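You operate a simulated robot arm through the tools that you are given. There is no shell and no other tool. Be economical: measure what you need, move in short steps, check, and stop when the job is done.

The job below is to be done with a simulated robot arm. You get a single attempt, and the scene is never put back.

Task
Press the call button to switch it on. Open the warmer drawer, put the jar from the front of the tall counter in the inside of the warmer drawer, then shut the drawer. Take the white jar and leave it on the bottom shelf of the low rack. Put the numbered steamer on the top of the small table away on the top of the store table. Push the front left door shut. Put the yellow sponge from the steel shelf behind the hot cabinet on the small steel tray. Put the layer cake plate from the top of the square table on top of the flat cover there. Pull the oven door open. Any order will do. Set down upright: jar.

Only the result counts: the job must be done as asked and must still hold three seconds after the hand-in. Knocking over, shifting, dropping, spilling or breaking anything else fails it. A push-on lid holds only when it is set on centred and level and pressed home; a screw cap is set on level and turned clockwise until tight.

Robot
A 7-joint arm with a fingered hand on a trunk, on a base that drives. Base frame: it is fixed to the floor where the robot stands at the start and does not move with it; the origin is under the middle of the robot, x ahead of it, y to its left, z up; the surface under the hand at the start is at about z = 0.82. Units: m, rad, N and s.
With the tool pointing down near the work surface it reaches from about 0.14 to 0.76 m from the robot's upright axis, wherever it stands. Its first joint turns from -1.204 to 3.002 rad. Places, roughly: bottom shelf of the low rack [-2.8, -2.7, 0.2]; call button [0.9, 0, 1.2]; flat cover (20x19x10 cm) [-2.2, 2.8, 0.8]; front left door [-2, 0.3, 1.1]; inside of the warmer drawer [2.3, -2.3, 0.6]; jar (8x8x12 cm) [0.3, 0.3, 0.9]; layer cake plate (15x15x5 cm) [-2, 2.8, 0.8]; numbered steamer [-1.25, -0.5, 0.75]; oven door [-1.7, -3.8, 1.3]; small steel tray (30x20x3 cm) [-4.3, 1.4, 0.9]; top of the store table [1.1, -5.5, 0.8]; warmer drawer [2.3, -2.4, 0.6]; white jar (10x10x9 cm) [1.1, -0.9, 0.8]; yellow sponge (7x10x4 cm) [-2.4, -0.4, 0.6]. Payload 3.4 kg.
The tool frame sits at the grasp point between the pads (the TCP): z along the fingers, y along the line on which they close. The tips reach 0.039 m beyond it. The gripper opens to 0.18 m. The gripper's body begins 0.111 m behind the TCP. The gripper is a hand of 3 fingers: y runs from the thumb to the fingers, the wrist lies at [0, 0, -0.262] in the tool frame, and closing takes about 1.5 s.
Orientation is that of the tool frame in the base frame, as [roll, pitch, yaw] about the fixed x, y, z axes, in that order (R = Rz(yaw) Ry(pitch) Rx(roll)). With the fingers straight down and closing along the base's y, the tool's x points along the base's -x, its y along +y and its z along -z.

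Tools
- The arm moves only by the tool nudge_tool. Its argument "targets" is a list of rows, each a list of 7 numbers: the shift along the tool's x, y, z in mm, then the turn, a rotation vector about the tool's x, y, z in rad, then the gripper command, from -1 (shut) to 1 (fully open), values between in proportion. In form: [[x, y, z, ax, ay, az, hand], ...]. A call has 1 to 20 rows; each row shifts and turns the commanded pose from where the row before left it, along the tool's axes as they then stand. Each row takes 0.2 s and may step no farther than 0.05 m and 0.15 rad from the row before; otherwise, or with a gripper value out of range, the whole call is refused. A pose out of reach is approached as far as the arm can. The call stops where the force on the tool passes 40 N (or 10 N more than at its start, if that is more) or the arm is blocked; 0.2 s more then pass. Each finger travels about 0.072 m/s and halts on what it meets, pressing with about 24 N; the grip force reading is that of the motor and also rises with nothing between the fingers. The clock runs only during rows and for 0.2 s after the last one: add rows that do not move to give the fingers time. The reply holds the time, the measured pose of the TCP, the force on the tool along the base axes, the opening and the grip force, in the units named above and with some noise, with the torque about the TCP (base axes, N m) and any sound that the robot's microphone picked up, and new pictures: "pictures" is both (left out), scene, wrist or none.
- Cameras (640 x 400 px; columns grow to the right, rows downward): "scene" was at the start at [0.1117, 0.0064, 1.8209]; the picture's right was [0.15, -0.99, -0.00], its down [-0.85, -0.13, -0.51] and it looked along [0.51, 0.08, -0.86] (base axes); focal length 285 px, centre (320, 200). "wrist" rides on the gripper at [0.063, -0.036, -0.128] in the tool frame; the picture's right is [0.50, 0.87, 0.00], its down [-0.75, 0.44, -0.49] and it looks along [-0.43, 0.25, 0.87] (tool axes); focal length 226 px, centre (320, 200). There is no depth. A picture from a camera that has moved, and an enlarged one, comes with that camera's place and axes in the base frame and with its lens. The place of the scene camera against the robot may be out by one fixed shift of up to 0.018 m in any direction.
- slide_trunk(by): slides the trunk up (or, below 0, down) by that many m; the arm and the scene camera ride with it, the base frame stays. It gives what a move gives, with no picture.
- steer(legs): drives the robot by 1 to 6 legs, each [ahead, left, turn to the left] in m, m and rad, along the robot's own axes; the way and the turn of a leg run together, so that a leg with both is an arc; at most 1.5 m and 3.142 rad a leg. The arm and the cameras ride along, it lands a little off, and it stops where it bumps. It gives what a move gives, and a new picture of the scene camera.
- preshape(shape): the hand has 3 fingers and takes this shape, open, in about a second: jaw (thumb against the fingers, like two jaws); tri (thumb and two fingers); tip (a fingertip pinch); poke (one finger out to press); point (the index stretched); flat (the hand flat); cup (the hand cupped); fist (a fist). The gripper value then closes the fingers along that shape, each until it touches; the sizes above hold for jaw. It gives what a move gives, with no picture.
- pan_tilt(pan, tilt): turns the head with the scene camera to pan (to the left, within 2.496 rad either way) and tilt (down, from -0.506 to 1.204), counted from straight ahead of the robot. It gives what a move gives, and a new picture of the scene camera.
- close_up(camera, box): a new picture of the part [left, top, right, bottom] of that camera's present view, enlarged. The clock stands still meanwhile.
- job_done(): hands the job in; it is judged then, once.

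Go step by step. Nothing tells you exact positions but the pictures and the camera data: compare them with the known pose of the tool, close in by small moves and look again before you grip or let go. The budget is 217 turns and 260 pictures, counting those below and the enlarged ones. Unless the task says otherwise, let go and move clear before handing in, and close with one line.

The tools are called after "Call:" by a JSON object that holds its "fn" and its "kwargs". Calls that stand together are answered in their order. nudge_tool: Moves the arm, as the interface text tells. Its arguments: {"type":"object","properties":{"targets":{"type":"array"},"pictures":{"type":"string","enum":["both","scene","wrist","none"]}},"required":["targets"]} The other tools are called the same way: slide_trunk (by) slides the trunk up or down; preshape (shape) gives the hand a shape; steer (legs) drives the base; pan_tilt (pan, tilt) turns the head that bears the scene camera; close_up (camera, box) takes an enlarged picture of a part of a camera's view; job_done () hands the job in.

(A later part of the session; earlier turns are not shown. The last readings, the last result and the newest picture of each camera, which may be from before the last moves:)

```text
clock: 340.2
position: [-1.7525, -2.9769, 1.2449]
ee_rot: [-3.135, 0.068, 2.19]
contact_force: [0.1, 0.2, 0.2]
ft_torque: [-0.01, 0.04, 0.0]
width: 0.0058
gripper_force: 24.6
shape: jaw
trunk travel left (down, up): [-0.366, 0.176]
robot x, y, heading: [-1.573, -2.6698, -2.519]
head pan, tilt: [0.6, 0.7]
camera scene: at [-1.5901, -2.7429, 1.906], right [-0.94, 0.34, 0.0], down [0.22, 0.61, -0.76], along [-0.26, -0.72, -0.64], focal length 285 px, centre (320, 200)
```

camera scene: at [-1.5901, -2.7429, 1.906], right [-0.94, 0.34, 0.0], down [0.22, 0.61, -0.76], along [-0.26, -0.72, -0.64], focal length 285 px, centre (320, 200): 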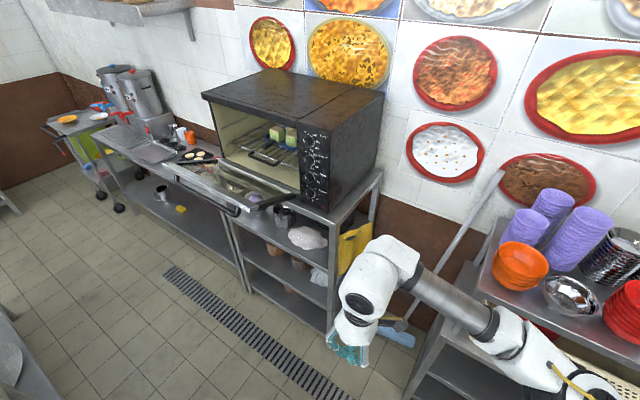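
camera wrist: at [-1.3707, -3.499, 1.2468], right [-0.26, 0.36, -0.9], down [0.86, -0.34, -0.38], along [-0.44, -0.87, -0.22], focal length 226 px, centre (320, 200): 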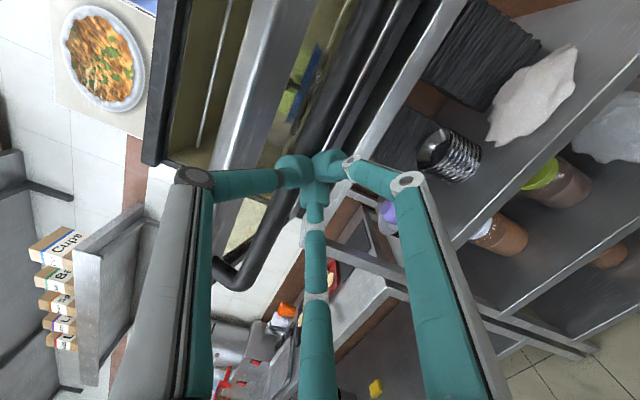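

Tucked. I move 0.18 m ahead, turn right and look down the aisle.

Call:
{"fn": "steer", "kwargs": {"legs": [[0.18, 0, 0], [0, 0, -1.57]]}}

Call:
{"fn": "pan_tilt", "kwargs": {"pan": -0.3, "tilt": 0.6}}

```text
clock: 345.5
position: [-2.0352, -2.5995, 1.243]
ee_rot: [-3.138, 0.066, 0.654]
contact_force: [0.3, 0.0, 0.4]
ft_torque: [0.0, -0.01, 0.0]
width: 0.0054
gripper_force: 23.9
shape: jaw
trunk travel left (down, up): [-0.366, 0.176]
robot x, y, heading: [-1.7193, -2.7712, 2.224]
head pan, tilt: [0.6, 0.7]
camera scene: at [-1.7853, -2.7427, 1.9059], right [0.31, 0.95, 0.0], down [0.61, -0.2, -0.76], along [-0.73, 0.24, -0.65], focal length 285 px, centre (320, 200)
```

scene: 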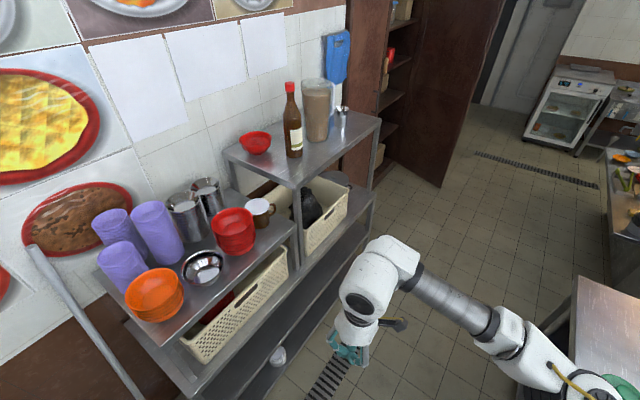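

```text
clock: 346.7
position: [-2.0344, -2.6006, 1.2442]
ee_rot: [-3.135, 0.067, 0.654]
contact_force: [0.4, 0.1, -0.7]
ft_torque: [0.01, -0.02, -0.04]
width: 0.0054
gripper_force: 23.3
shape: jaw
trunk travel left (down, up): [-0.366, 0.176]
robot x, y, heading: [-1.7194, -2.7701, 2.225]
head pan, tilt: [-0.3, 0.6]
camera scene: at [-1.735, -2.6861, 1.9143], right [0.94, 0.35, 0.0], down [0.2, -0.53, -0.82], along [-0.29, 0.77, -0.57], focal length 285 px, centre (320, 200)
```

scene: 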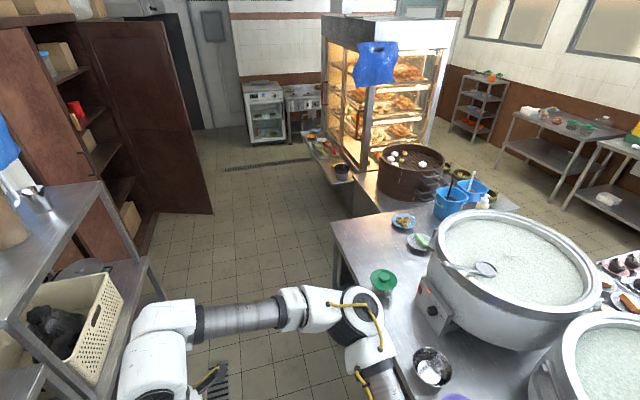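

The steel shelf is on the back side of the hot cabinet. I enlarge it.

Call:
{"fn": "close_up", "kwargs": {"camera": "scene", "box": [270, 110, 430, 210]}}

```text
4.00 times, centred on (350, 160) of scene
camera zoom: at [-1.735, -2.6861, 1.9143], right [0.94, 0.35, 0.0], down [0.2, -0.53, -0.82], along [-0.29, 0.77, -0.57], focal length 1140 px, centre (200, 360)
```

zoom: 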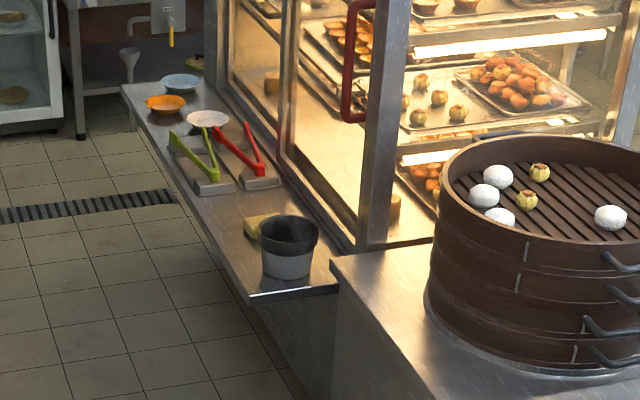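

The yellow sponge lies beside a small bucket on that shelf, near (-2.45, -0.36, 0.6). I drive ahead, then turn to face it.

Call:
{"fn": "steer", "kwargs": {"legs": [[1.2, 0, -0.02], [1.15, 0, 0], [0, 0, -1.57]]}}

Call:
{"fn": "pan_tilt", "kwargs": {"pan": 0.0, "tilt": 0.9}}

```text
clock: 362.0
position: [-2.9471, -0.5893, 1.2436]
ee_rot: [-3.136, 0.066, -0.939]
contact_force: [0.6, 0.1, 0.8]
ft_torque: [0.0, 0.02, 0.0]
width: 0.0056
gripper_force: 24.4
shape: jaw
trunk travel left (down, up): [-0.366, 0.176]
robot x, y, heading: [-3.125, -0.9019, 0.631]
head pan, tilt: [-0.3, 0.6]
camera scene: at [-3.0257, -0.8761, 1.9143], right [0.33, -0.95, 0.0], down [-0.54, -0.18, -0.82], along [0.78, 0.27, -0.57], focal length 285 px, centre (320, 200)
```

scene: 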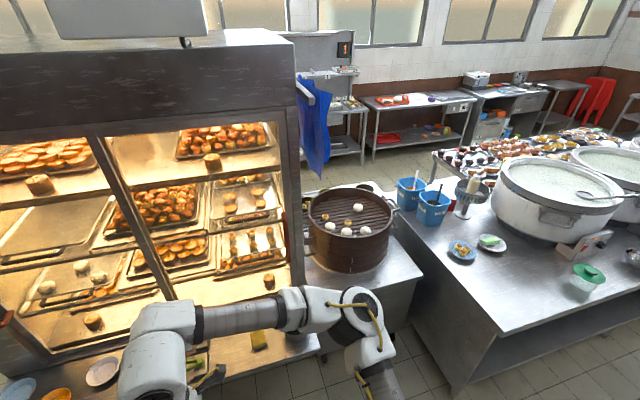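

```text
clock: 362.8
position: [-2.9491, -0.5907, 1.2452]
ee_rot: [-3.134, 0.066, -0.939]
contact_force: [-0.6, 0.1, -0.3]
ft_torque: [0.03, 0.0, -0.03]
width: 0.0056
gripper_force: 23.7
shape: jaw
trunk travel left (down, up): [-0.366, 0.176]
robot x, y, heading: [-3.1244, -0.902, 0.628]
head pan, tilt: [0.0, 0.901]
camera scene: at [-3.049, -0.8596, 1.8897], right [0.59, -0.81, 0.0], down [-0.63, -0.46, -0.62], along [0.5, 0.37, -0.79], focal length 285 px, centre (320, 200)
```

scene: 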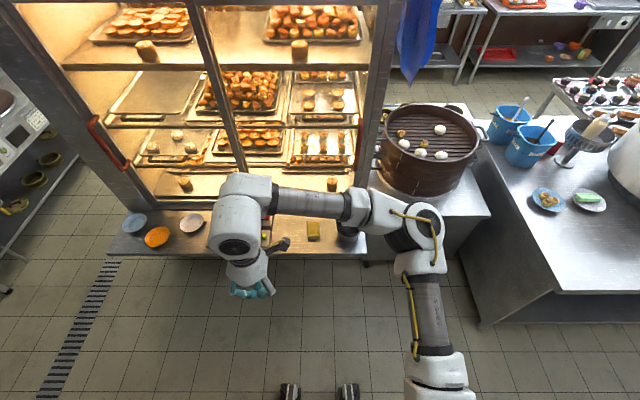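

The sponge is straight ahead about 0.88 m. I rotate the hand so it closes across the sponge's 7 cm width and drive 0.33 m closer.

Call:
{"fn": "nudge_tool", "kwargs": {"targets": [[0, 0, 0, 0, 0, 0.15, 0.3], [0, 0, 0, 0, 0, 0.15, 0.3], [0, 0, 0, 0, 0, 0.15, 0.3], [0, 0, 0, 0, 0, 0.15, 0.3], [0, 0, 0, 0, 0, 0.15, 0.3], [0, 0, 0, 0, 0, 0.15, 0.3], [0, 0, 0, 0, 0, 0.15, 0.3], [0, 0, 0, 0, 0, 0.15, 0.3], [0, 0, 0, 0, 0, 0.15, 0.3], [0, 0, 0, 0, 0, 0.15, 0.3], [0, 0, 0, 0, 0, 0.07, 0.3]], "pictures": "none"}}

Call:
{"fn": "steer", "kwargs": {"legs": [[0.33, 0, 0]]}}

```text
clock: 365.2
position: [-2.9509, -0.5911, 1.2437]
ee_rot: [3.075, 0.008, -2.509]
contact_force: [-0.6, -1.0, 0.1]
ft_torque: [-0.01, -0.03, -0.02]
width: 0.1163
gripper_force: 0.1
shape: jaw
trunk travel left (down, up): [-0.366, 0.176]
robot x, y, heading: [-3.1248, -0.9005, 0.634]
head pan, tilt: [0.0, 0.901]
```

```text
clock: 367.4
position: [-2.6821, -0.3933, 1.2442]
ee_rot: [3.076, 0.008, -2.506]
contact_force: [-0.1, -0.7, -0.6]
ft_torque: [0.02, 0.0, -0.03]
width: 0.1166
gripper_force: 0.1
shape: jaw
trunk travel left (down, up): [-0.366, 0.176]
robot x, y, heading: [-2.8577, -0.7055, 0.635]
head pan, tilt: [0.0, 0.901]
camera scene: at [-2.7823, -0.6642, 1.8897], right [0.59, -0.81, 0.0], down [-0.63, -0.46, -0.62], along [0.5, 0.37, -0.79], focal length 285 px, centre (320, 200)
```

scene: 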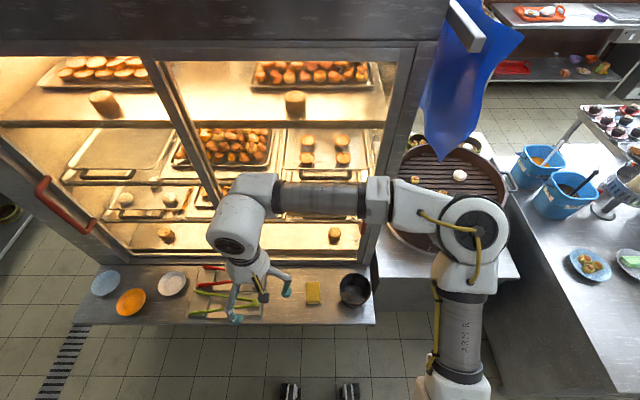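

I move the hand above the sponge in steps, staying off the cabinet glass, and check with the wrist camera.

Call:
{"fn": "nudge_tool", "kwargs": {"targets": [[-29, -16, 20, 0.066, 0, 0, 0.3], [-29, -16, 40, 0, 0, 0, 0.3], [-29, -16, 40, 0, 0, 0, 0.3], [-29, -16, 40, 0, 0, 0, 0.3], [-29, -16, 40, 0, 0, 0, 0.3], [-29, -16, 40, 0, 0, 0, 0.3], [-29, -16, 40, 0, 0, 0, 0.3], [-28, -13, 40, 0, 0, 0, 0.3]], "pictures": "both"}}

```text
refused: row 2 steps farther than a row can; nothing moved
```

Call:
{"fn": "nudge_tool", "kwargs": {"targets": [[-29, -16, 20, 0.066, 0, 0, 0.3], [-29, -16, 34, 0, 0, 0, 0.3], [-29, -16, 34, 0, 0, 0, 0.3], [-29, -16, 34, 0, 0, 0, 0.3], [-29, -16, 34, 0, 0, 0, 0.3], [-29, -16, 34, 0, 0, 0, 0.3], [-29, -16, 34, 0, 0, 0, 0.3], [-28, -13, 34, 0, 0, 0, 0.3], [0, 0, 40, 0, 0, 0, 0.3], [0, 0, 40, 0, 0, 0, 0.3]], "pictures": "both"}}

```text
clock: 369.6
position: [-2.4226, -0.3558, 0.9053]
ee_rot: [-3.14, 0.008, -2.507]
contact_force: [-0.1, -0.3, 0.4]
ft_torque: [0.0, 0.02, 0.02]
width: 0.1166
gripper_force: 0.0
shape: jaw
trunk travel left (down, up): [-0.366, 0.176]
robot x, y, heading: [-2.8547, -0.7073, 0.631]
head pan, tilt: [0.0, 0.901]
camera scene: at [-2.7782, -0.664, 1.8895], right [0.59, -0.81, 0.0], down [-0.63, -0.46, -0.62], along [0.5, 0.37, -0.79], focal length 285 px, centre (320, 200)
camera wrist: at [-2.4519, -0.4217, 1.0315], right [-0.92, 0.4, 0.0], down [0.35, 0.8, 0.5], along [0.2, 0.45, -0.87], focal length 226 px, centre (320, 200)
```

scene: 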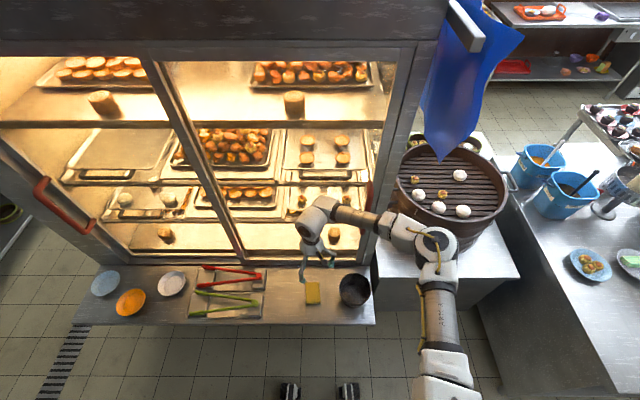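
wrist: 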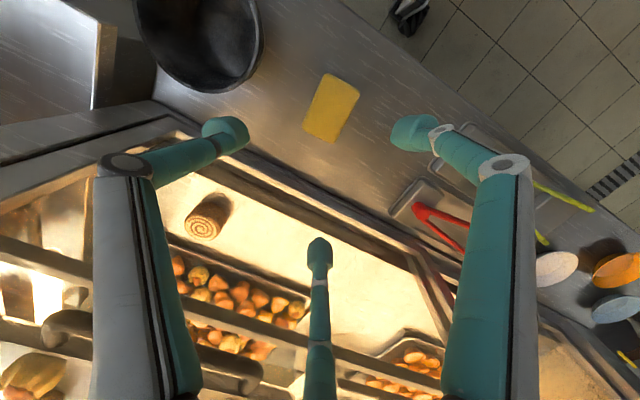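

The sponge's long side lies along the tool's x. I correct 24/8 mm, descend and look before gripping.

Call:
{"fn": "nudge_tool", "kwargs": {"targets": [[12, 4, 35, 0, 0, 0, 0.3], [12, 4, 40, 0, 0, 0, 0.3], [0, 0, 40, 0, 0, 0, 0.3], [0, 0, 40, 0, 0, 0, 0.3], [0, 0, 40, 0, 0, 0, 0.3], [0, 0, 35, 0, 0, 0, 0.3]], "pictures": "both"}}

```text
clock: 371.0
position: [-2.4462, -0.3598, 0.6769]
ee_rot: [3.141, 0.009, -2.507]
contact_force: [0.0, -0.2, -0.6]
ft_torque: [-0.01, 0.01, -0.03]
width: 0.1166
gripper_force: 0.0
shape: jaw
trunk travel left (down, up): [-0.366, 0.176]
robot x, y, heading: [-2.8573, -0.707, 0.627]
head pan, tilt: [0.0, 0.901]
camera scene: at [-2.7801, -0.6642, 1.8896], right [0.59, -0.81, 0.0], down [-0.63, -0.46, -0.62], along [0.5, 0.37, -0.79], focal length 285 px, centre (320, 200)
camera wrist: at [-2.4748, -0.4275, 0.8035], right [-0.92, 0.4, -0.01], down [0.34, 0.8, 0.5], along [0.2, 0.46, -0.87], focal length 226 px, centre (320, 200)
```

scene: 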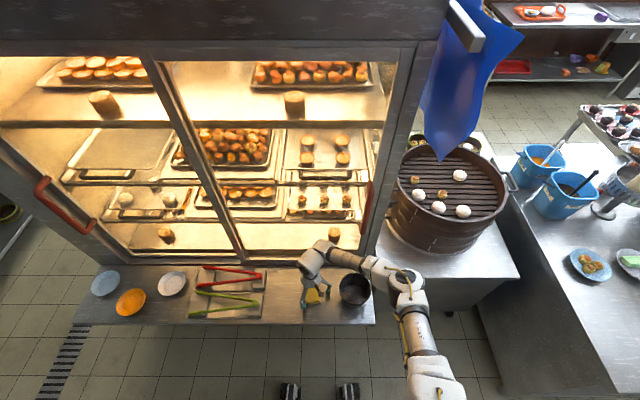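
wrist: 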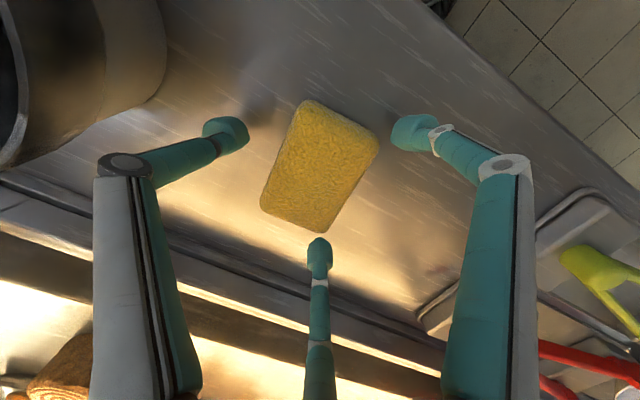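

Perfectly centred. I descend 5 cm and close.

Call:
{"fn": "nudge_tool", "kwargs": {"targets": [[0, 0, 25, 0, 0, 0, 0.3], [0, 0, 15, 0, 0, 0, 0.3], [0, 0, 10, 0, 0, 0, 0.3]], "pictures": "none"}}

Call:
{"fn": "nudge_tool", "kwargs": {"targets": [[0, 0, 0, 0, 0, 0, -0.3], [0, 0, 0, 0, 0, 0, -1], [0, 0, 0, 0, 0, 0, -1], [0, 0, 0, 0, 0, 0, -1], [0, 0, 0, 0, 0, 0, -1]], "pictures": "wrist"}}

```text
clock: 371.5
position: [-2.4468, -0.3562, 0.659]
ee_rot: [3.134, 0.012, -2.508]
contact_force: [-2.0, -3.9, 20.4]
ft_torque: [-0.7, 0.55, 0.02]
width: 0.1154
gripper_force: 0.0
shape: jaw
trunk travel left (down, up): [-0.366, 0.176]
robot x, y, heading: [-2.8587, -0.7085, 0.632]
head pan, tilt: [0.0, 0.901]
stopped in row 2: the force on the tool passed its limit at 52 N (the readings are from after the stop); the commanded pose is now the measured one
```

```text
clock: 372.7
position: [-2.4468, -0.3569, 0.6588]
ee_rot: [3.138, 0.017, -2.511]
contact_force: [5.5, -4.6, 27.2]
ft_torque: [-1.12, -0.64, 0.2]
width: 0.0648
gripper_force: 23.9
shape: jaw
trunk travel left (down, up): [-0.366, 0.176]
robot x, y, heading: [-2.8575, -0.7072, 0.635]
head pan, tilt: [0.0, 0.901]
camera wrist: at [-2.4759, -0.4243, 0.7839], right [-0.92, 0.4, 0.0], down [0.35, 0.79, 0.51], along [0.21, 0.46, -0.86], focal length 226 px, centre (320, 200)
```

wrist: 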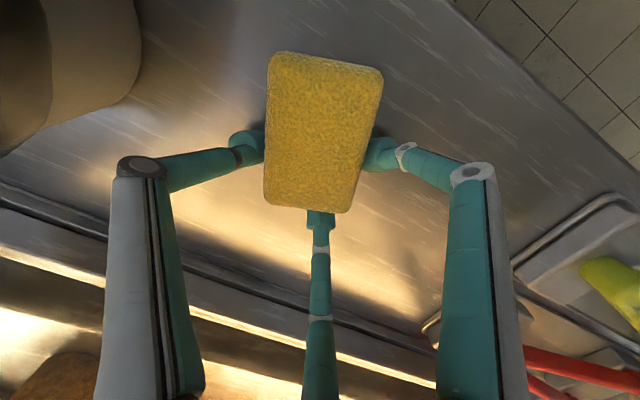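

Gripped. The shelf is at z≈0.62. I lift and back away from the cabinet.

Call:
{"fn": "nudge_tool", "kwargs": {"targets": [[0, 0, -20, 0, 0, 0, -1], [0, 0, -40, 0, 0, 0, -1], [0, 0, -40, 0, 0, 0, -1], [20, 0, -40, 0, 0, 0, -1], [25, 0, -40, 0, 0, 0, -1], [25, 0, -40, 0, 0, 0, -1], [25, 0, -40, 0, 0, 0, -1], [25, 0, -40, 0, 0, 0, -1], [25, 0, -40, 0, 0, 0, -1], [25, 0, -40, 0, 0, 0, -1]], "pictures": "wrist"}}

Call:
{"fn": "steer", "kwargs": {"legs": [[-0.3, 0, 0]]}}

Call:
{"fn": "pan_tilt", "kwargs": {"pan": 1.0, "tilt": 0.5}}

```text
clock: 374.9
position: [-2.5584, -0.4493, 1.0251]
ee_rot: [3.137, 0.01, -2.504]
contact_force: [-0.5, -0.1, -0.7]
ft_torque: [0.05, -0.02, 0.0]
width: 0.0626
gripper_force: 23.8
shape: jaw
out of reach, approached as far as the arm can: row 10
trunk travel left (down, up): [-0.366, 0.176]
robot x, y, heading: [-2.8573, -0.7047, 0.632]
head pan, tilt: [0.0, 0.901]
camera wrist: at [-2.5873, -0.5166, 1.1508], right [-0.92, 0.4, 0.0], down [0.34, 0.79, 0.5], along [0.2, 0.46, -0.86], focal length 226 px, centre (320, 200)
```

wrist: 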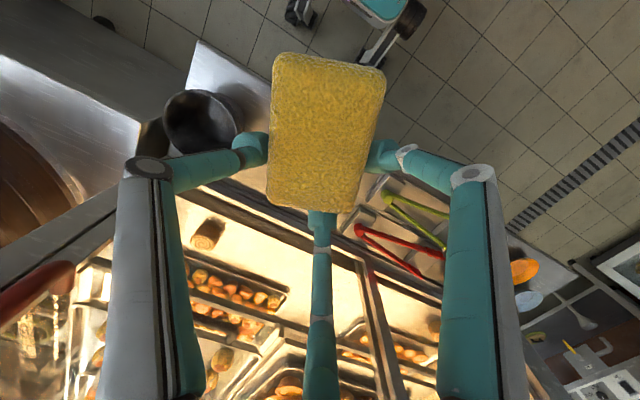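

```text
clock: 377.0
position: [-2.8049, -0.6277, 1.0259]
ee_rot: [3.133, 0.01, -2.497]
contact_force: [0.0, 0.3, -0.5]
ft_torque: [0.02, -0.06, 0.01]
width: 0.0627
gripper_force: 24.2
shape: jaw
trunk travel left (down, up): [-0.366, 0.176]
robot x, y, heading: [-3.1002, -0.8826, 0.643]
head pan, tilt: [0.0, 0.901]
camera scene: at [-3.0248, -0.8467, 1.8896], right [0.6, -0.8, 0.0], down [-0.63, -0.47, -0.62], along [0.49, 0.37, -0.79], focal length 285 px, centre (320, 200)
```

scene: 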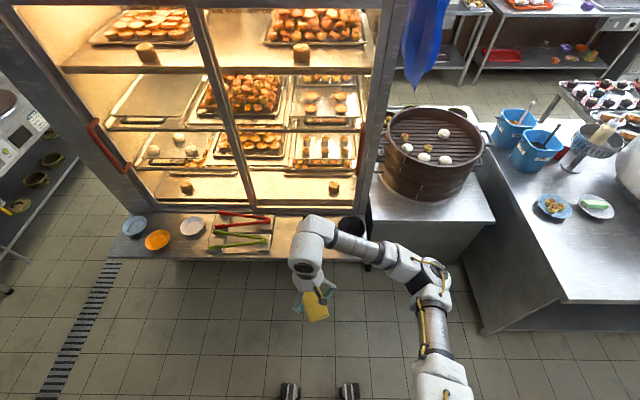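

```text
clock: 378.2
position: [-2.8081, -0.6273, 1.0245]
ee_rot: [3.138, 0.013, -2.498]
contact_force: [0.1, -0.2, -0.2]
ft_torque: [0.01, 0.03, 0.02]
width: 0.0627
gripper_force: 24.1
shape: jaw
trunk travel left (down, up): [-0.366, 0.176]
robot x, y, heading: [-3.0987, -0.8875, 0.644]
head pan, tilt: [1.0, 0.499]
camera scene: at [-3.0915, -0.7998, 1.9237], right [1.0, 0.07, 0.0], down [0.03, -0.48, -0.88], along [-0.06, 0.88, -0.48], focal length 285 px, centre (320, 200)
```

scene: 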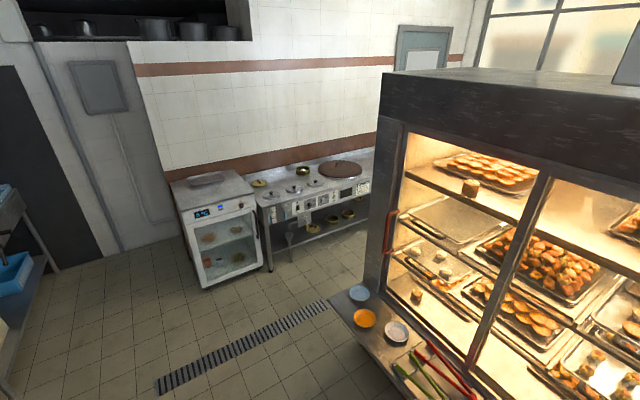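

The tray place projects onto the top of the small glass-door fridge; I enlarge it.

Call:
{"fn": "close_up", "kwargs": {"camera": "scene", "box": [150, 140, 310, 240]}}

```text
4.00 times, centred on (230, 190) of scene
camera zoom: at [-3.0915, -0.7998, 1.9237], right [1.0, 0.07, 0.0], down [0.03, -0.48, -0.88], along [-0.06, 0.88, -0.48], focal length 1140 px, centre (680, 240)
```

zoom: 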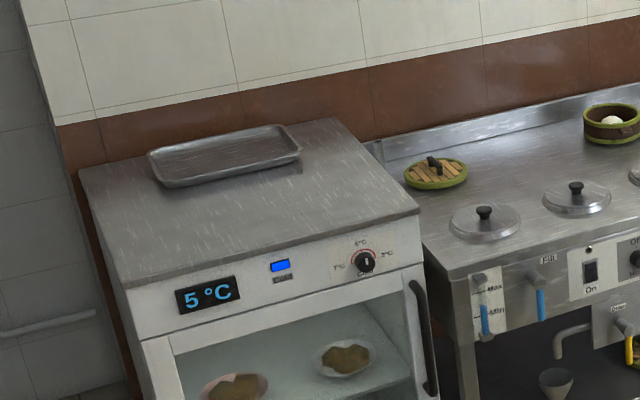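

The small steel tray lies on top of the fridge at about (-4.25, 1.39, 0.91). I turn left and drive towards the fridge.

Call:
{"fn": "steer", "kwargs": {"legs": [[0, 0, 1.56], [1.15, 0, 0], [0.3, -0.4, 0]]}}

Call:
{"fn": "pan_tilt", "kwargs": {"pan": 0.0, "tilt": 0.8}}

```text
clock: 390.3
position: [-3.8553, 0.8062, 1.0252]
ee_rot: [-3.14, 0.013, -0.962]
contact_force: [0.4, -1.1, -1.3]
ft_torque: [0.02, 0.04, 0.01]
width: 0.0622
gripper_force: 24.4
shape: jaw
trunk travel left (down, up): [-0.366, 0.176]
robot x, y, heading: [-3.5993, 0.5068, 2.177]
head pan, tilt: [1.0, 0.499]
camera scene: at [-3.688, 0.4987, 1.9231], right [-0.03, 1.0, 0.0], down [0.48, 0.02, -0.87], along [-0.87, -0.03, -0.48], focal length 285 px, centre (320, 200)
```

scene: 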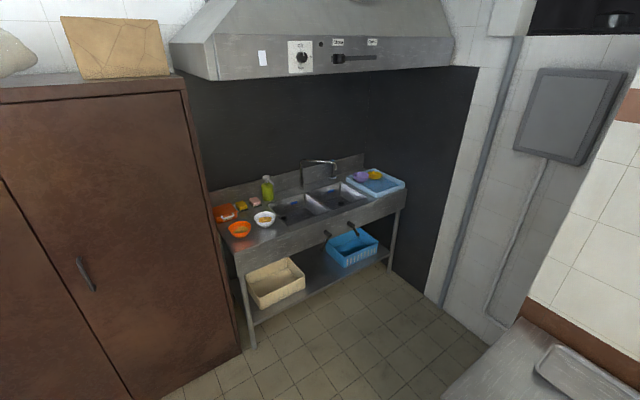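

```text
clock: 391.6
position: [-3.8455, 0.8103, 1.0263]
ee_rot: [3.133, 0.015, -0.96]
contact_force: [0.1, 0.6, -0.4]
ft_torque: [0.0, -0.02, 0.04]
width: 0.0625
gripper_force: 24.4
shape: jaw
trunk travel left (down, up): [-0.366, 0.176]
robot x, y, heading: [-3.6007, 0.5059, 2.18]
head pan, tilt: [0.0, 0.799]
camera scene: at [-3.6239, 0.5812, 1.8975], right [0.82, 0.57, -0.01], down [0.41, -0.59, -0.7], along [-0.4, 0.57, -0.72], focal length 285 px, centre (320, 200)
```

scene: 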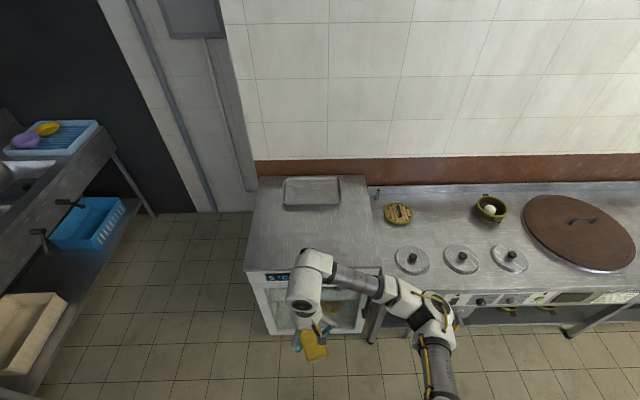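

The tray is straight ahead 1.09 m. I drive 0.33 m closer and extend the hand over the tray.

Call:
{"fn": "steer", "kwargs": {"legs": [[0.33, 0, 0.01]]}}

Call:
{"fn": "nudge_tool", "kwargs": {"targets": [[-40, 0, -15, 0, 0, 0, -1], [-40, 0, -15, 0, 0, 0, -1], [-40, 0, -15, 0, 0, 0, -1], [-40, 0, 0, 0, 0, 0, -1], [-40, 0, 0, 0, 0, 0, -1], [-40, 0, 0, 0, 0, 0, -1], [-40, 0, 0, 0, 0, 0, -1]], "pictures": "both"}}

```text
clock: 393.8
position: [-4.0405, 1.081, 1.0262]
ee_rot: [3.137, 0.016, -0.953]
contact_force: [-0.1, 0.2, 0.0]
ft_torque: [0.03, 0.02, 0.05]
width: 0.0624
gripper_force: 24.1
shape: jaw
trunk travel left (down, up): [-0.366, 0.176]
robot x, y, heading: [-3.7899, 0.7807, 2.185]
head pan, tilt: [0.0, 0.799]
camera scene: at [-3.8219, 0.8488, 1.8975], right [0.82, 0.58, 0.0], down [0.41, -0.59, -0.69], along [-0.4, 0.57, -0.72], focal length 285 px, centre (320, 200)
```

scene: 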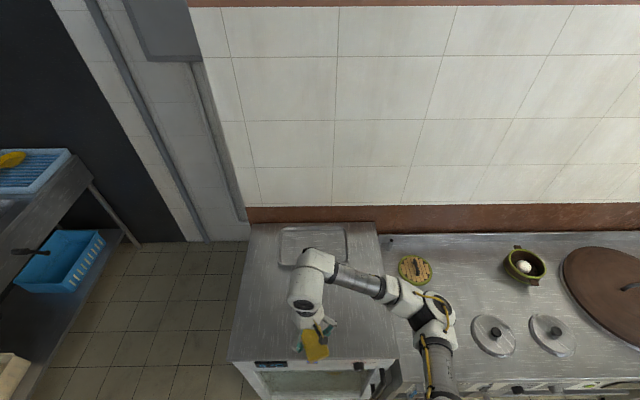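

```text
clock: 395.4
position: [-4.202, 1.3054, 1.0755]
ee_rot: [3.138, 0.016, -0.952]
contact_force: [-0.5, 0.1, -0.7]
ft_torque: [0.01, 0.01, 0.01]
width: 0.0621
gripper_force: 24.1
shape: jaw
trunk travel left (down, up): [-0.366, 0.176]
robot x, y, heading: [-3.7905, 0.7788, 2.187]
head pan, tilt: [0.0, 0.799]
camera scene: at [-3.8249, 0.8491, 1.8974], right [0.82, 0.58, 0.0], down [0.41, -0.59, -0.69], along [-0.4, 0.57, -0.72], focal length 285 px, centre (320, 200)
camera wrist: at [-4.1345, 1.2736, 1.2002], right [-0.42, -0.91, -0.01], down [-0.79, 0.36, 0.51], along [-0.46, 0.21, -0.86], focal length 226 px, centre (320, 200)
```

scene: 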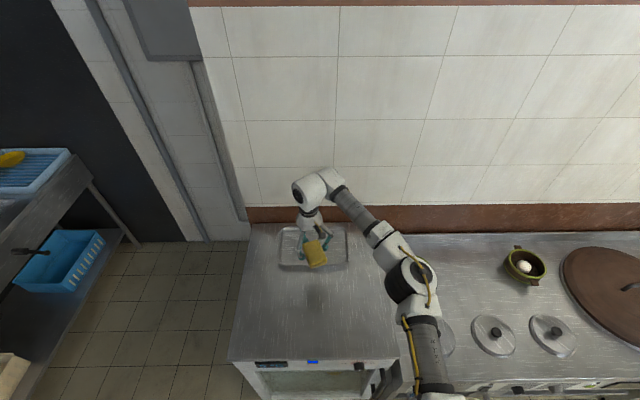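
wrist: 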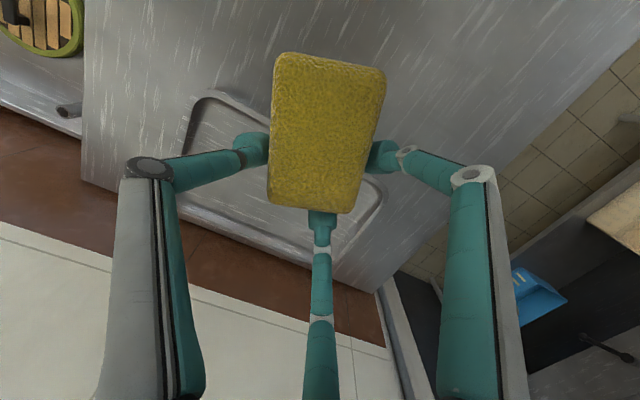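

The tray centre is about (-4.24, 1.388). I move forward 65 mm and lower towards the tray.

Call:
{"fn": "nudge_tool", "kwargs": {"targets": [[-35, -9, 15, 0, 0, 0, -1], [-32, -8, 25, 0, 0, 0, -1], [0, 0, 30, 0, 0, 0, -1], [0, 0, 25, 0, 0, 0, -1]], "pictures": "both"}}

```text
clock: 396.4
position: [-4.2261, 1.3717, 0.9814]
ee_rot: [3.135, 0.015, -0.952]
contact_force: [0.3, -0.8, -0.5]
ft_torque: [0.04, 0.01, 0.03]
width: 0.0619
gripper_force: 23.8
shape: jaw
trunk travel left (down, up): [-0.366, 0.176]
robot x, y, heading: [-3.7901, 0.7816, 2.185]
head pan, tilt: [0.0, 0.799]
camera scene: at [-3.8226, 0.8512, 1.8974], right [0.82, 0.58, 0.0], down [0.41, -0.59, -0.69], along [-0.4, 0.57, -0.72], focal length 285 px, centre (320, 200)
camera wrist: at [-4.1585, 1.34, 1.1061], right [-0.42, -0.91, 0.0], down [-0.78, 0.36, 0.51], along [-0.46, 0.21, -0.86], focal length 226 px, centre (320, 200)
```

scene: 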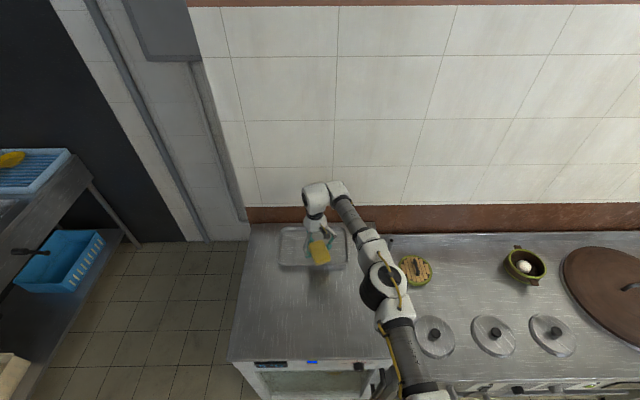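
wrist: 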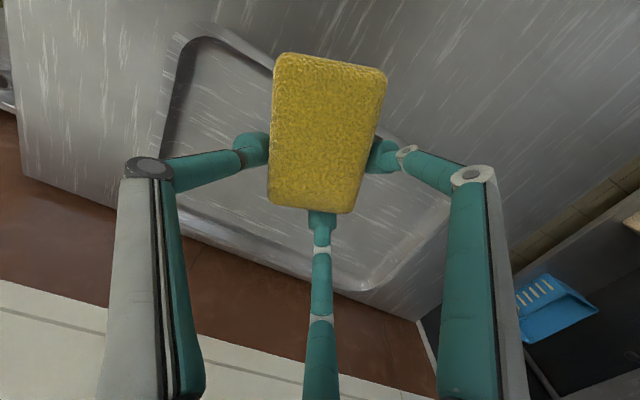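

The sponge's near end would miss the tray rim by a centimetre, so I go 45 mm further, tilting the hand slightly for reach.

Call:
{"fn": "nudge_tool", "kwargs": {"targets": [[-15, 0, 0, 0, -0.08, 0, -1], [-15, 0, 2, 0, -0.08, 0, -1], [-15, 0, 3, 0, -0.08, 0, -1]], "pictures": "wrist"}}

```text
clock: 397.2
position: [-4.2543, 1.4071, 0.9818]
ee_rot: [3.136, 0.257, -0.952]
contact_force: [-0.6, 0.0, -1.0]
ft_torque: [0.0, -0.01, 0.03]
width: 0.0617
gripper_force: 24.1
shape: jaw
trunk travel left (down, up): [-0.366, 0.176]
robot x, y, heading: [-3.7907, 0.7827, 2.186]
head pan, tilt: [0.0, 0.799]
camera wrist: at [-4.1694, 1.3534, 1.0878], right [-0.43, -0.9, -0.12], down [-0.7, 0.24, 0.67], along [-0.57, 0.37, -0.73], focal length 226 px, centre (320, 200)
```

wrist: 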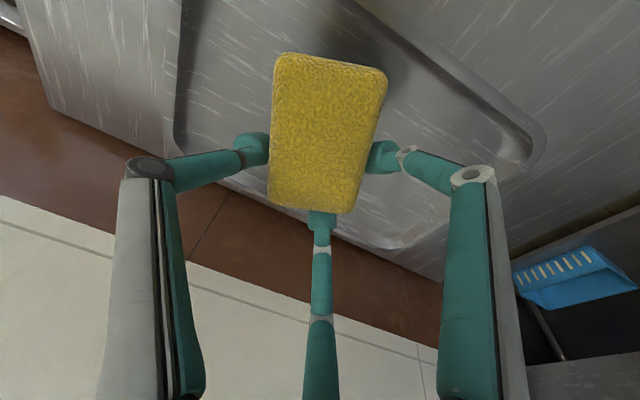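

Now it's over the tray. I back 10 mm, lower to contact and release.

Call:
{"fn": "nudge_tool", "kwargs": {"targets": [[12, 0, 4, 0, 0, 0, -1], [2, 0, 8, 0, 0, 0, -1], [1.5, 0, 6, 0, 0, 0, -1], [1.5, 0, 6, 0, 0, 0, -1]], "pictures": "none"}}

Call:
{"fn": "nudge_tool", "kwargs": {"targets": [[1.5, 0, 5, 0, 0, 0, -1], [1.5, 0, 5, 0, 0, 0, -1]], "pictures": "wrist"}}

```text
clock: 398.2
position: [-4.2478, 1.3989, 0.9551]
ee_rot: [3.137, 0.257, -0.952]
contact_force: [0.8, -0.3, -0.4]
ft_torque: [0.0, 0.02, 0.01]
width: 0.0621
gripper_force: 23.9
shape: jaw
trunk travel left (down, up): [-0.366, 0.176]
robot x, y, heading: [-3.7911, 0.7812, 2.186]
head pan, tilt: [0.0, 0.799]
```

```text
clock: 398.8
position: [-4.2476, 1.3995, 0.9442]
ee_rot: [3.135, 0.26, -0.953]
contact_force: [-1.5, 3.1, 3.3]
ft_torque: [0.01, -0.04, 0.09]
width: 0.0616
gripper_force: 24.2
shape: jaw
trunk travel left (down, up): [-0.366, 0.176]
robot x, y, heading: [-3.792, 0.7866, 2.184]
head pan, tilt: [0.0, 0.799]
camera wrist: at [-4.1639, 1.3448, 1.0513], right [-0.43, -0.9, -0.12], down [-0.7, 0.24, 0.67], along [-0.57, 0.37, -0.73], focal length 226 px, centre (320, 200)
```

wrist: 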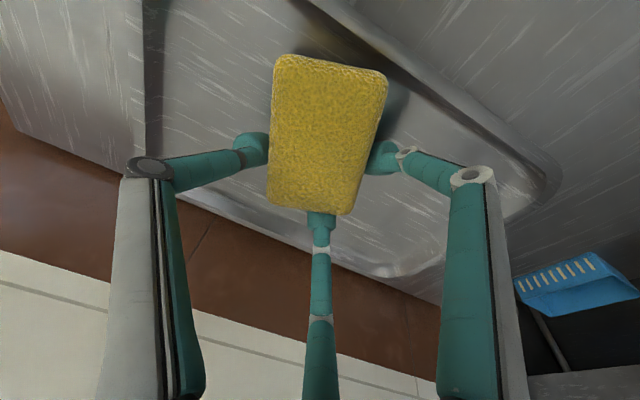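

Touching at the near end. I release; the far end only settles about 2 cm.

Call:
{"fn": "nudge_tool", "kwargs": {"targets": [[0, 0, 0, 0, 0.08, 0, -1], [0, 0, 0, 0, 0, 0, 0], [0, 0, 0, 0, 0, 0, 0.3], [0, 0, 0, 0, 0, 0, 0.3], [0, 0, 0, 0, 0, 0, 0.3], [-5, 0, -20, 0, 0, 0, 0.3], [-8, 0, -35, 0, 0, 0, 0.3], [-8, 0, -35, 0, 0, 0, 0.3], [0, 0, -45, 0, 0, 0, 0.3]], "pictures": "both"}}

```text
clock: 400.8
position: [-4.2455, 1.3973, 1.0825]
ee_rot: [3.136, 0.178, -0.954]
contact_force: [1.0, -0.2, 0.6]
ft_torque: [-0.08, -0.01, 0.0]
width: 0.1167
gripper_force: 0.1
shape: jaw
trunk travel left (down, up): [-0.366, 0.176]
robot x, y, heading: [-3.7911, 0.7802, 2.183]
head pan, tilt: [0.0, 0.799]
camera scene: at [-3.8211, 0.8478, 1.8976], right [0.82, 0.58, 0.0], down [0.41, -0.59, -0.7], along [-0.4, 0.57, -0.72], focal length 285 px, centre (320, 200)
camera wrist: at [-4.167, 1.3505, 1.1958], right [-0.42, -0.9, -0.08], down [-0.73, 0.28, 0.62], along [-0.54, 0.32, -0.78], focal length 226 px, centre (320, 200)
```

scene: 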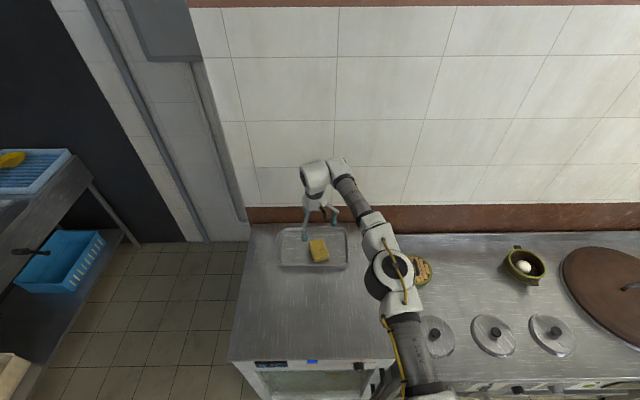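
wrist: 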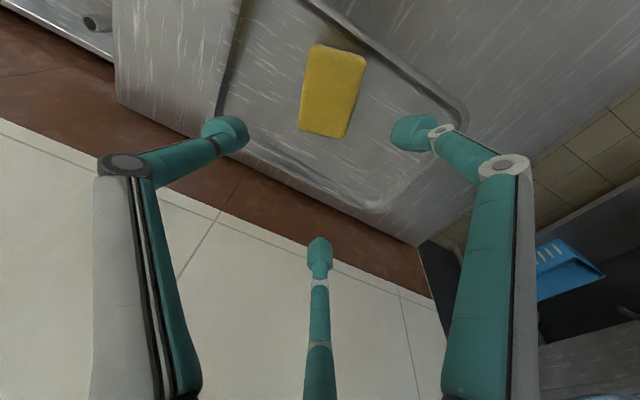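

The sponge lies flat in the tray. Next the cake plate: I retract the arm and strafe right along the wall to the square table.

Call:
{"fn": "nudge_tool", "kwargs": {"targets": [[30, 0, -35, 0, 0.06, 0, 0], [35, 0, -35, 0, 0.06, 0, 0], [35, 0, -35, 0, 0.06, 0, 0], [40, 0, -20, 0, 0, 0, 0], [40, 0, -10, 0, 0, 0, 0], [40, 0, 0, 0, 0, 0, 0], [40, 0, 0, 0, 0, 0, 0]], "pictures": "none"}}

Call:
{"fn": "steer", "kwargs": {"legs": [[-0.3, 0, 0.015], [0, -1.3, 0], [0, -1.2, 0]]}}

```text
clock: 402.4
position: [-4.0862, 1.1763, 1.2056]
ee_rot: [3.137, -0.003, -0.955]
contact_force: [0.3, 0.2, 1.0]
ft_torque: [-0.04, 0.02, -0.01]
width: 0.0907
gripper_force: 0.0
shape: jaw
trunk travel left (down, up): [-0.366, 0.176]
robot x, y, heading: [-3.7915, 0.7808, 2.182]
head pan, tilt: [0.0, 0.799]
```

```text
clock: 416.2
position: [-1.8876, 2.377, 1.2029]
ee_rot: [3.14, -0.003, -0.96]
contact_force: [0.5, 0.1, 0.1]
ft_torque: [0.01, -0.03, 0.01]
width: 0.0906
gripper_force: 0.1
shape: jaw
trunk travel left (down, up): [-0.366, 0.176]
robot x, y, heading: [-1.5924, 1.9815, 2.18]
head pan, tilt: [0.0, 0.799]
camera scene: at [-1.623, 2.0492, 1.8975], right [0.82, 0.57, 0.0], down [0.41, -0.59, -0.69], along [-0.4, 0.57, -0.72], focal length 285 px, centre (320, 200)
```

scene: 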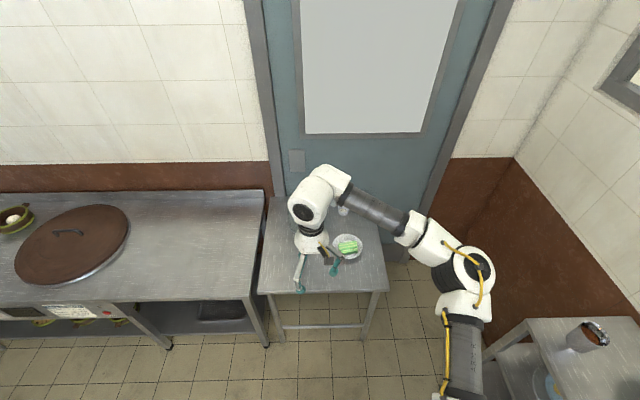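

The cake plate is at about (-1.95, 2.73) and the cover behind it, left. I drive 0.3 m closer and hover over the cake plate.

Call:
{"fn": "steer", "kwargs": {"legs": [[0.3, 0, 0.02]]}}

Call:
{"fn": "nudge_tool", "kwargs": {"targets": [[-5, -30, 10, 0, 0, 0, 1], [-5, -30, 20, 0, 0, 0, 1], [-5, -30, 20, 0, 0, 0, 1], [-5, -30, 20, 0, 0, 0, 1], [-5, -29, 20, 0, 0, 0, 1], [0, 0, 20, 0, 0, 0, 1]], "pictures": "both"}}

```text
clock: 418.2
position: [-2.0674, 2.6111, 1.2049]
ee_rot: [3.139, -0.002, -0.941]
contact_force: [-0.8, 0.2, 0.2]
ft_torque: [-0.02, -0.01, -0.02]
width: 0.0905
gripper_force: 0.2
shape: jaw
trunk travel left (down, up): [-0.366, 0.176]
robot x, y, heading: [-1.7655, 2.2221, 2.198]
head pan, tilt: [0.0, 0.799]
camera scene: at [-1.797, 2.2905, 1.8975], right [0.81, 0.59, 0.0], down [0.42, -0.58, -0.69], along [-0.41, 0.56, -0.72], focal length 285 px, centre (320, 200)
```

scene: 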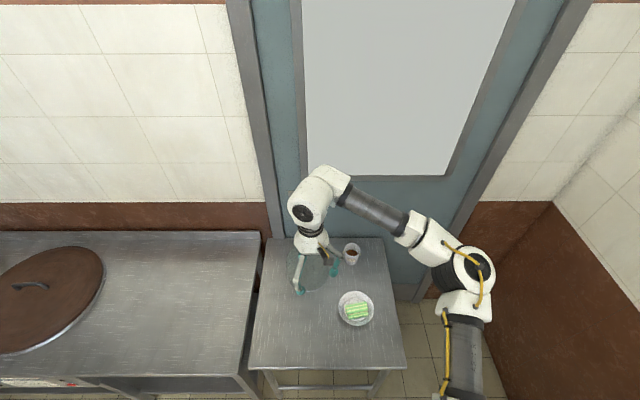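

```text
clock: 419.6
position: [-1.9604, 2.7152, 1.0965]
ee_rot: [3.141, 0.001, -0.94]
contact_force: [-0.2, -0.1, 0.4]
ft_torque: [0.0, 0.03, 0.01]
width: 0.1798
gripper_force: 0.0
shape: jaw
trunk travel left (down, up): [-0.366, 0.176]
robot x, y, heading: [-1.7598, 2.2225, 2.195]
head pan, tilt: [0.0, 0.799]
camera scene: at [-1.7923, 2.294, 1.8974], right [0.81, 0.59, 0.0], down [0.42, -0.58, -0.69], along [-0.41, 0.56, -0.72], focal length 285 px, centre (320, 200)
camera wrist: at [-1.894, 2.6868, 1.2225], right [-0.4, -0.91, 0.0], down [-0.8, 0.35, 0.49], along [-0.45, 0.2, -0.87], focal length 226 px, centre (320, 200)
```

scene: 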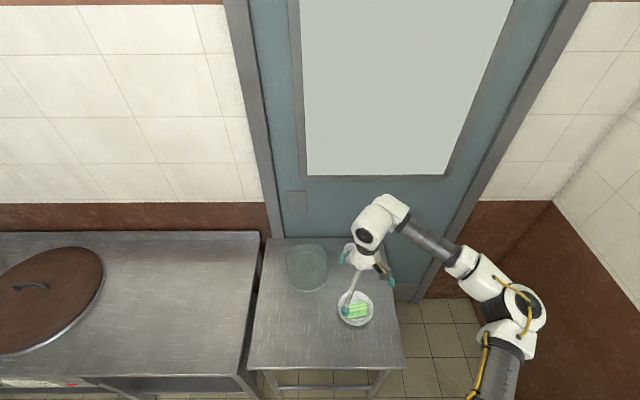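
wrist: 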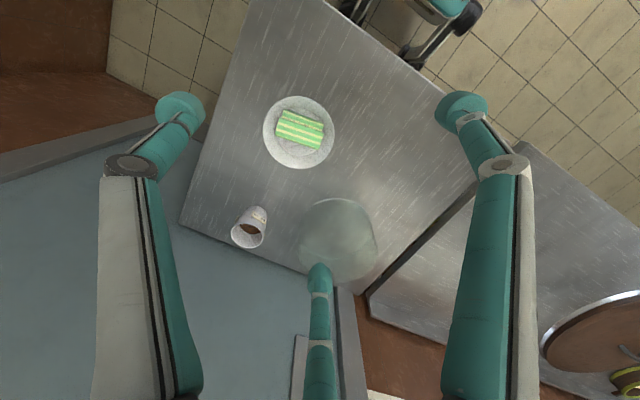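

I move over the plate (about (-1.965, 2.763)), turning the hand 0.63 rad so no finger comes near the cover, and descend part-way.

Call:
{"fn": "nudge_tool", "kwargs": {"targets": [[-21, -12, 20, 0, 0, 0, 1], [-21, -12, 20, 0, 0, 0, 1], [0, 0, 30, 0, 0, 0.15, 1], [0, 0, 30, 0, 0, 0.15, 1], [0, 0, 30, 0, 0, 0.15, 1], [0, 0, 30, 0, 0, 0.15, 1], [0, 0, 0, 0, 0, 0.03, 1]], "pictures": "wrist"}}

```text
clock: 421.2
position: [-1.9663, 2.7636, 0.9359]
ee_rot: [3.139, -0.001, -1.573]
contact_force: [-0.4, -0.7, 0.0]
ft_torque: [0.01, -0.02, -0.03]
width: 0.1799
gripper_force: 0.1
shape: jaw
trunk travel left (down, up): [-0.366, 0.176]
robot x, y, heading: [-1.7647, 2.2224, 2.198]
head pan, tilt: [0.0, 0.799]
camera wrist: at [-1.9287, 2.7012, 1.0628], right [-0.87, -0.5, 0.0], down [-0.43, 0.75, 0.49], along [-0.25, 0.43, -0.87], focal length 226 px, centre (320, 200)
```

wrist: 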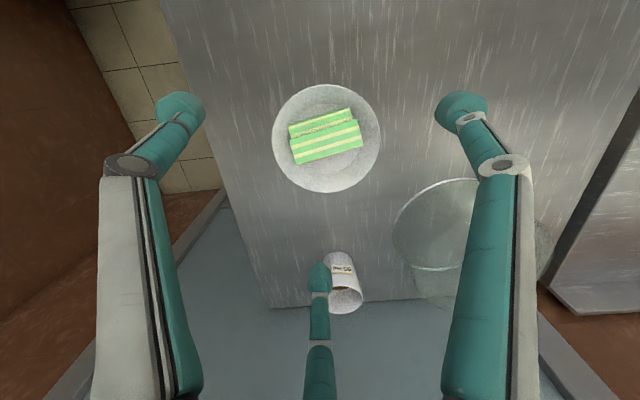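

The plate is nearly centred (5 mm trim); the cup and the cover both stay about 5 cm from the fingers. I descend and feel for the table.

Call:
{"fn": "nudge_tool", "kwargs": {"targets": [[3, 5, 30, 0, 0, 0, 1], [0, 0, 30, 0, 0, 0, 1], [0, 0, 25, 0, 0, 0, 1], [0, 0, 8, 0, 0, 0, 1], [0, 0, 8, 0, 0, 0, 1]], "pictures": "none"}}

Call:
{"fn": "nudge_tool", "kwargs": {"targets": [[0, 0, 6, 0, 0, 0, 1], [0, 0, 5, 0, 0, 0, 1], [0, 0, 5, 0, 0, 0, 1]], "pictures": "wrist"}}

```text
clock: 422.4
position: [-1.9727, 2.7601, 0.8338]
ee_rot: [3.139, 0.0, -1.569]
contact_force: [-0.2, 1.2, -0.7]
ft_torque: [0.01, -0.02, 0.03]
width: 0.18
gripper_force: 0.0
shape: jaw
trunk travel left (down, up): [-0.366, 0.176]
robot x, y, heading: [-1.761, 2.2232, 2.195]
head pan, tilt: [0.0, 0.799]
```

```text
clock: 423.2
position: [-1.9719, 2.7616, 0.8182]
ee_rot: [-3.14, 0.0, -1.57]
contact_force: [-0.6, 0.1, -0.4]
ft_torque: [-0.02, -0.02, 0.02]
width: 0.1799
gripper_force: 0.1
shape: jaw
trunk travel left (down, up): [-0.366, 0.176]
robot x, y, heading: [-1.7637, 2.2207, 2.197]
head pan, tilt: [0.0, 0.799]
camera wrist: at [-1.935, 2.6991, 0.9452], right [-0.87, -0.5, 0.0], down [-0.44, 0.75, 0.49], along [-0.25, 0.43, -0.87], focal length 226 px, centre (320, 200)
```

wrist: 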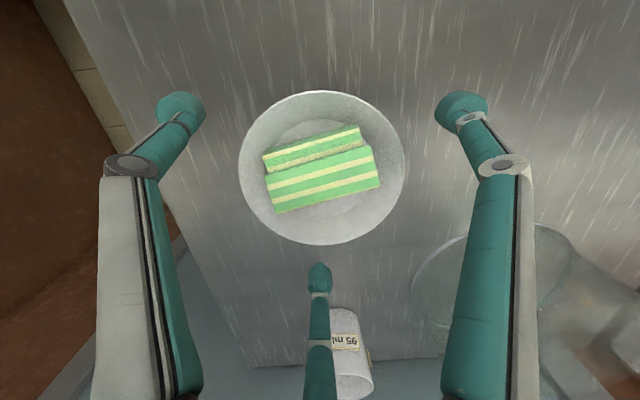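

Call:
{"fn": "nudge_tool", "kwargs": {"targets": [[5, -2, 5, 0, 0, 0, 1], [0, 0, 5, 0, 0, 0, 1], [0, 0, 5, 0, 0, 0, 1]], "pictures": "none"}}

Call:
{"fn": "nudge_tool", "kwargs": {"targets": [[0, 0, 5, 0, 0, 0, 1], [0, 0, 5, 0, 0, 0, 1]], "pictures": "none"}}

Call:
{"fn": "nudge_tool", "kwargs": {"targets": [[0, 0, 4, 0, 0, 0, 1], [0, 0, 4, 0, 0, 0, 1]], "pictures": "none"}}

```text
clock: 424.0
position: [-1.9691, 2.7561, 0.8032]
ee_rot: [-3.141, 0.001, -1.573]
contact_force: [-0.2, 0.0, 0.8]
ft_torque: [-0.01, -0.01, -0.04]
width: 0.1801
gripper_force: 0.0
shape: jaw
trunk travel left (down, up): [-0.366, 0.176]
robot x, y, heading: [-1.7613, 2.2216, 2.198]
head pan, tilt: [0.0, 0.799]
```

```text
clock: 424.6
position: [-1.9693, 2.7565, 0.7944]
ee_rot: [3.139, 0.0, -1.569]
contact_force: [0.4, -0.3, 1.0]
ft_torque: [0.0, -0.02, -0.01]
width: 0.18
gripper_force: 0.0
shape: jaw
trunk travel left (down, up): [-0.366, 0.176]
robot x, y, heading: [-1.7631, 2.2225, 2.198]
head pan, tilt: [0.0, 0.799]
```

```text
clock: 425.2
position: [-1.9687, 2.7567, 0.786]
ee_rot: [3.141, 0.002, -1.571]
contact_force: [-0.4, 0.2, 0.3]
ft_torque: [-0.01, 0.0, -0.02]
width: 0.1801
gripper_force: 0.0
shape: jaw
trunk travel left (down, up): [-0.366, 0.176]
robot x, y, heading: [-1.7634, 2.2249, 2.194]
head pan, tilt: [0.0, 0.799]
```

Call:
{"fn": "nudge_tool", "kwargs": {"targets": [[0, 0, 3, 0, 0, 0, 1], [0, 0, 3, 0, 0, 0, 1]], "pictures": "wrist"}}

```text
clock: 425.8
position: [-1.9684, 2.7559, 0.779]
ee_rot: [3.14, 0.0, -1.57]
contact_force: [-0.8, -0.6, -0.1]
ft_torque: [0.0, 0.01, 0.01]
width: 0.1797
gripper_force: 0.1
shape: jaw
trunk travel left (down, up): [-0.366, 0.176]
robot x, y, heading: [-1.7614, 2.2221, 2.195]
head pan, tilt: [0.0, 0.799]
camera wrist: at [-1.9323, 2.6933, 0.9058], right [-0.87, -0.5, 0.0], down [-0.44, 0.75, 0.49], along [-0.25, 0.43, -0.87], focal length 226 px, centre (320, 200)
```

wrist: 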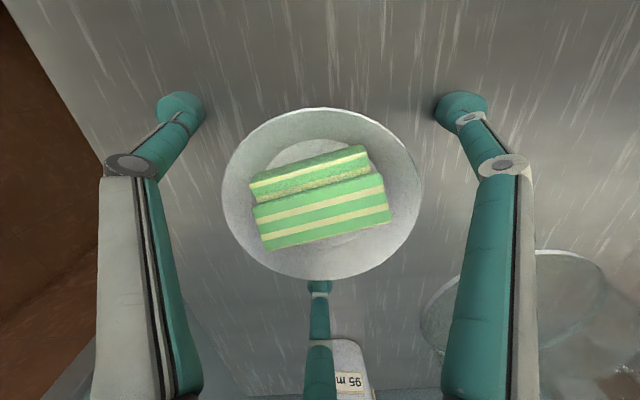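

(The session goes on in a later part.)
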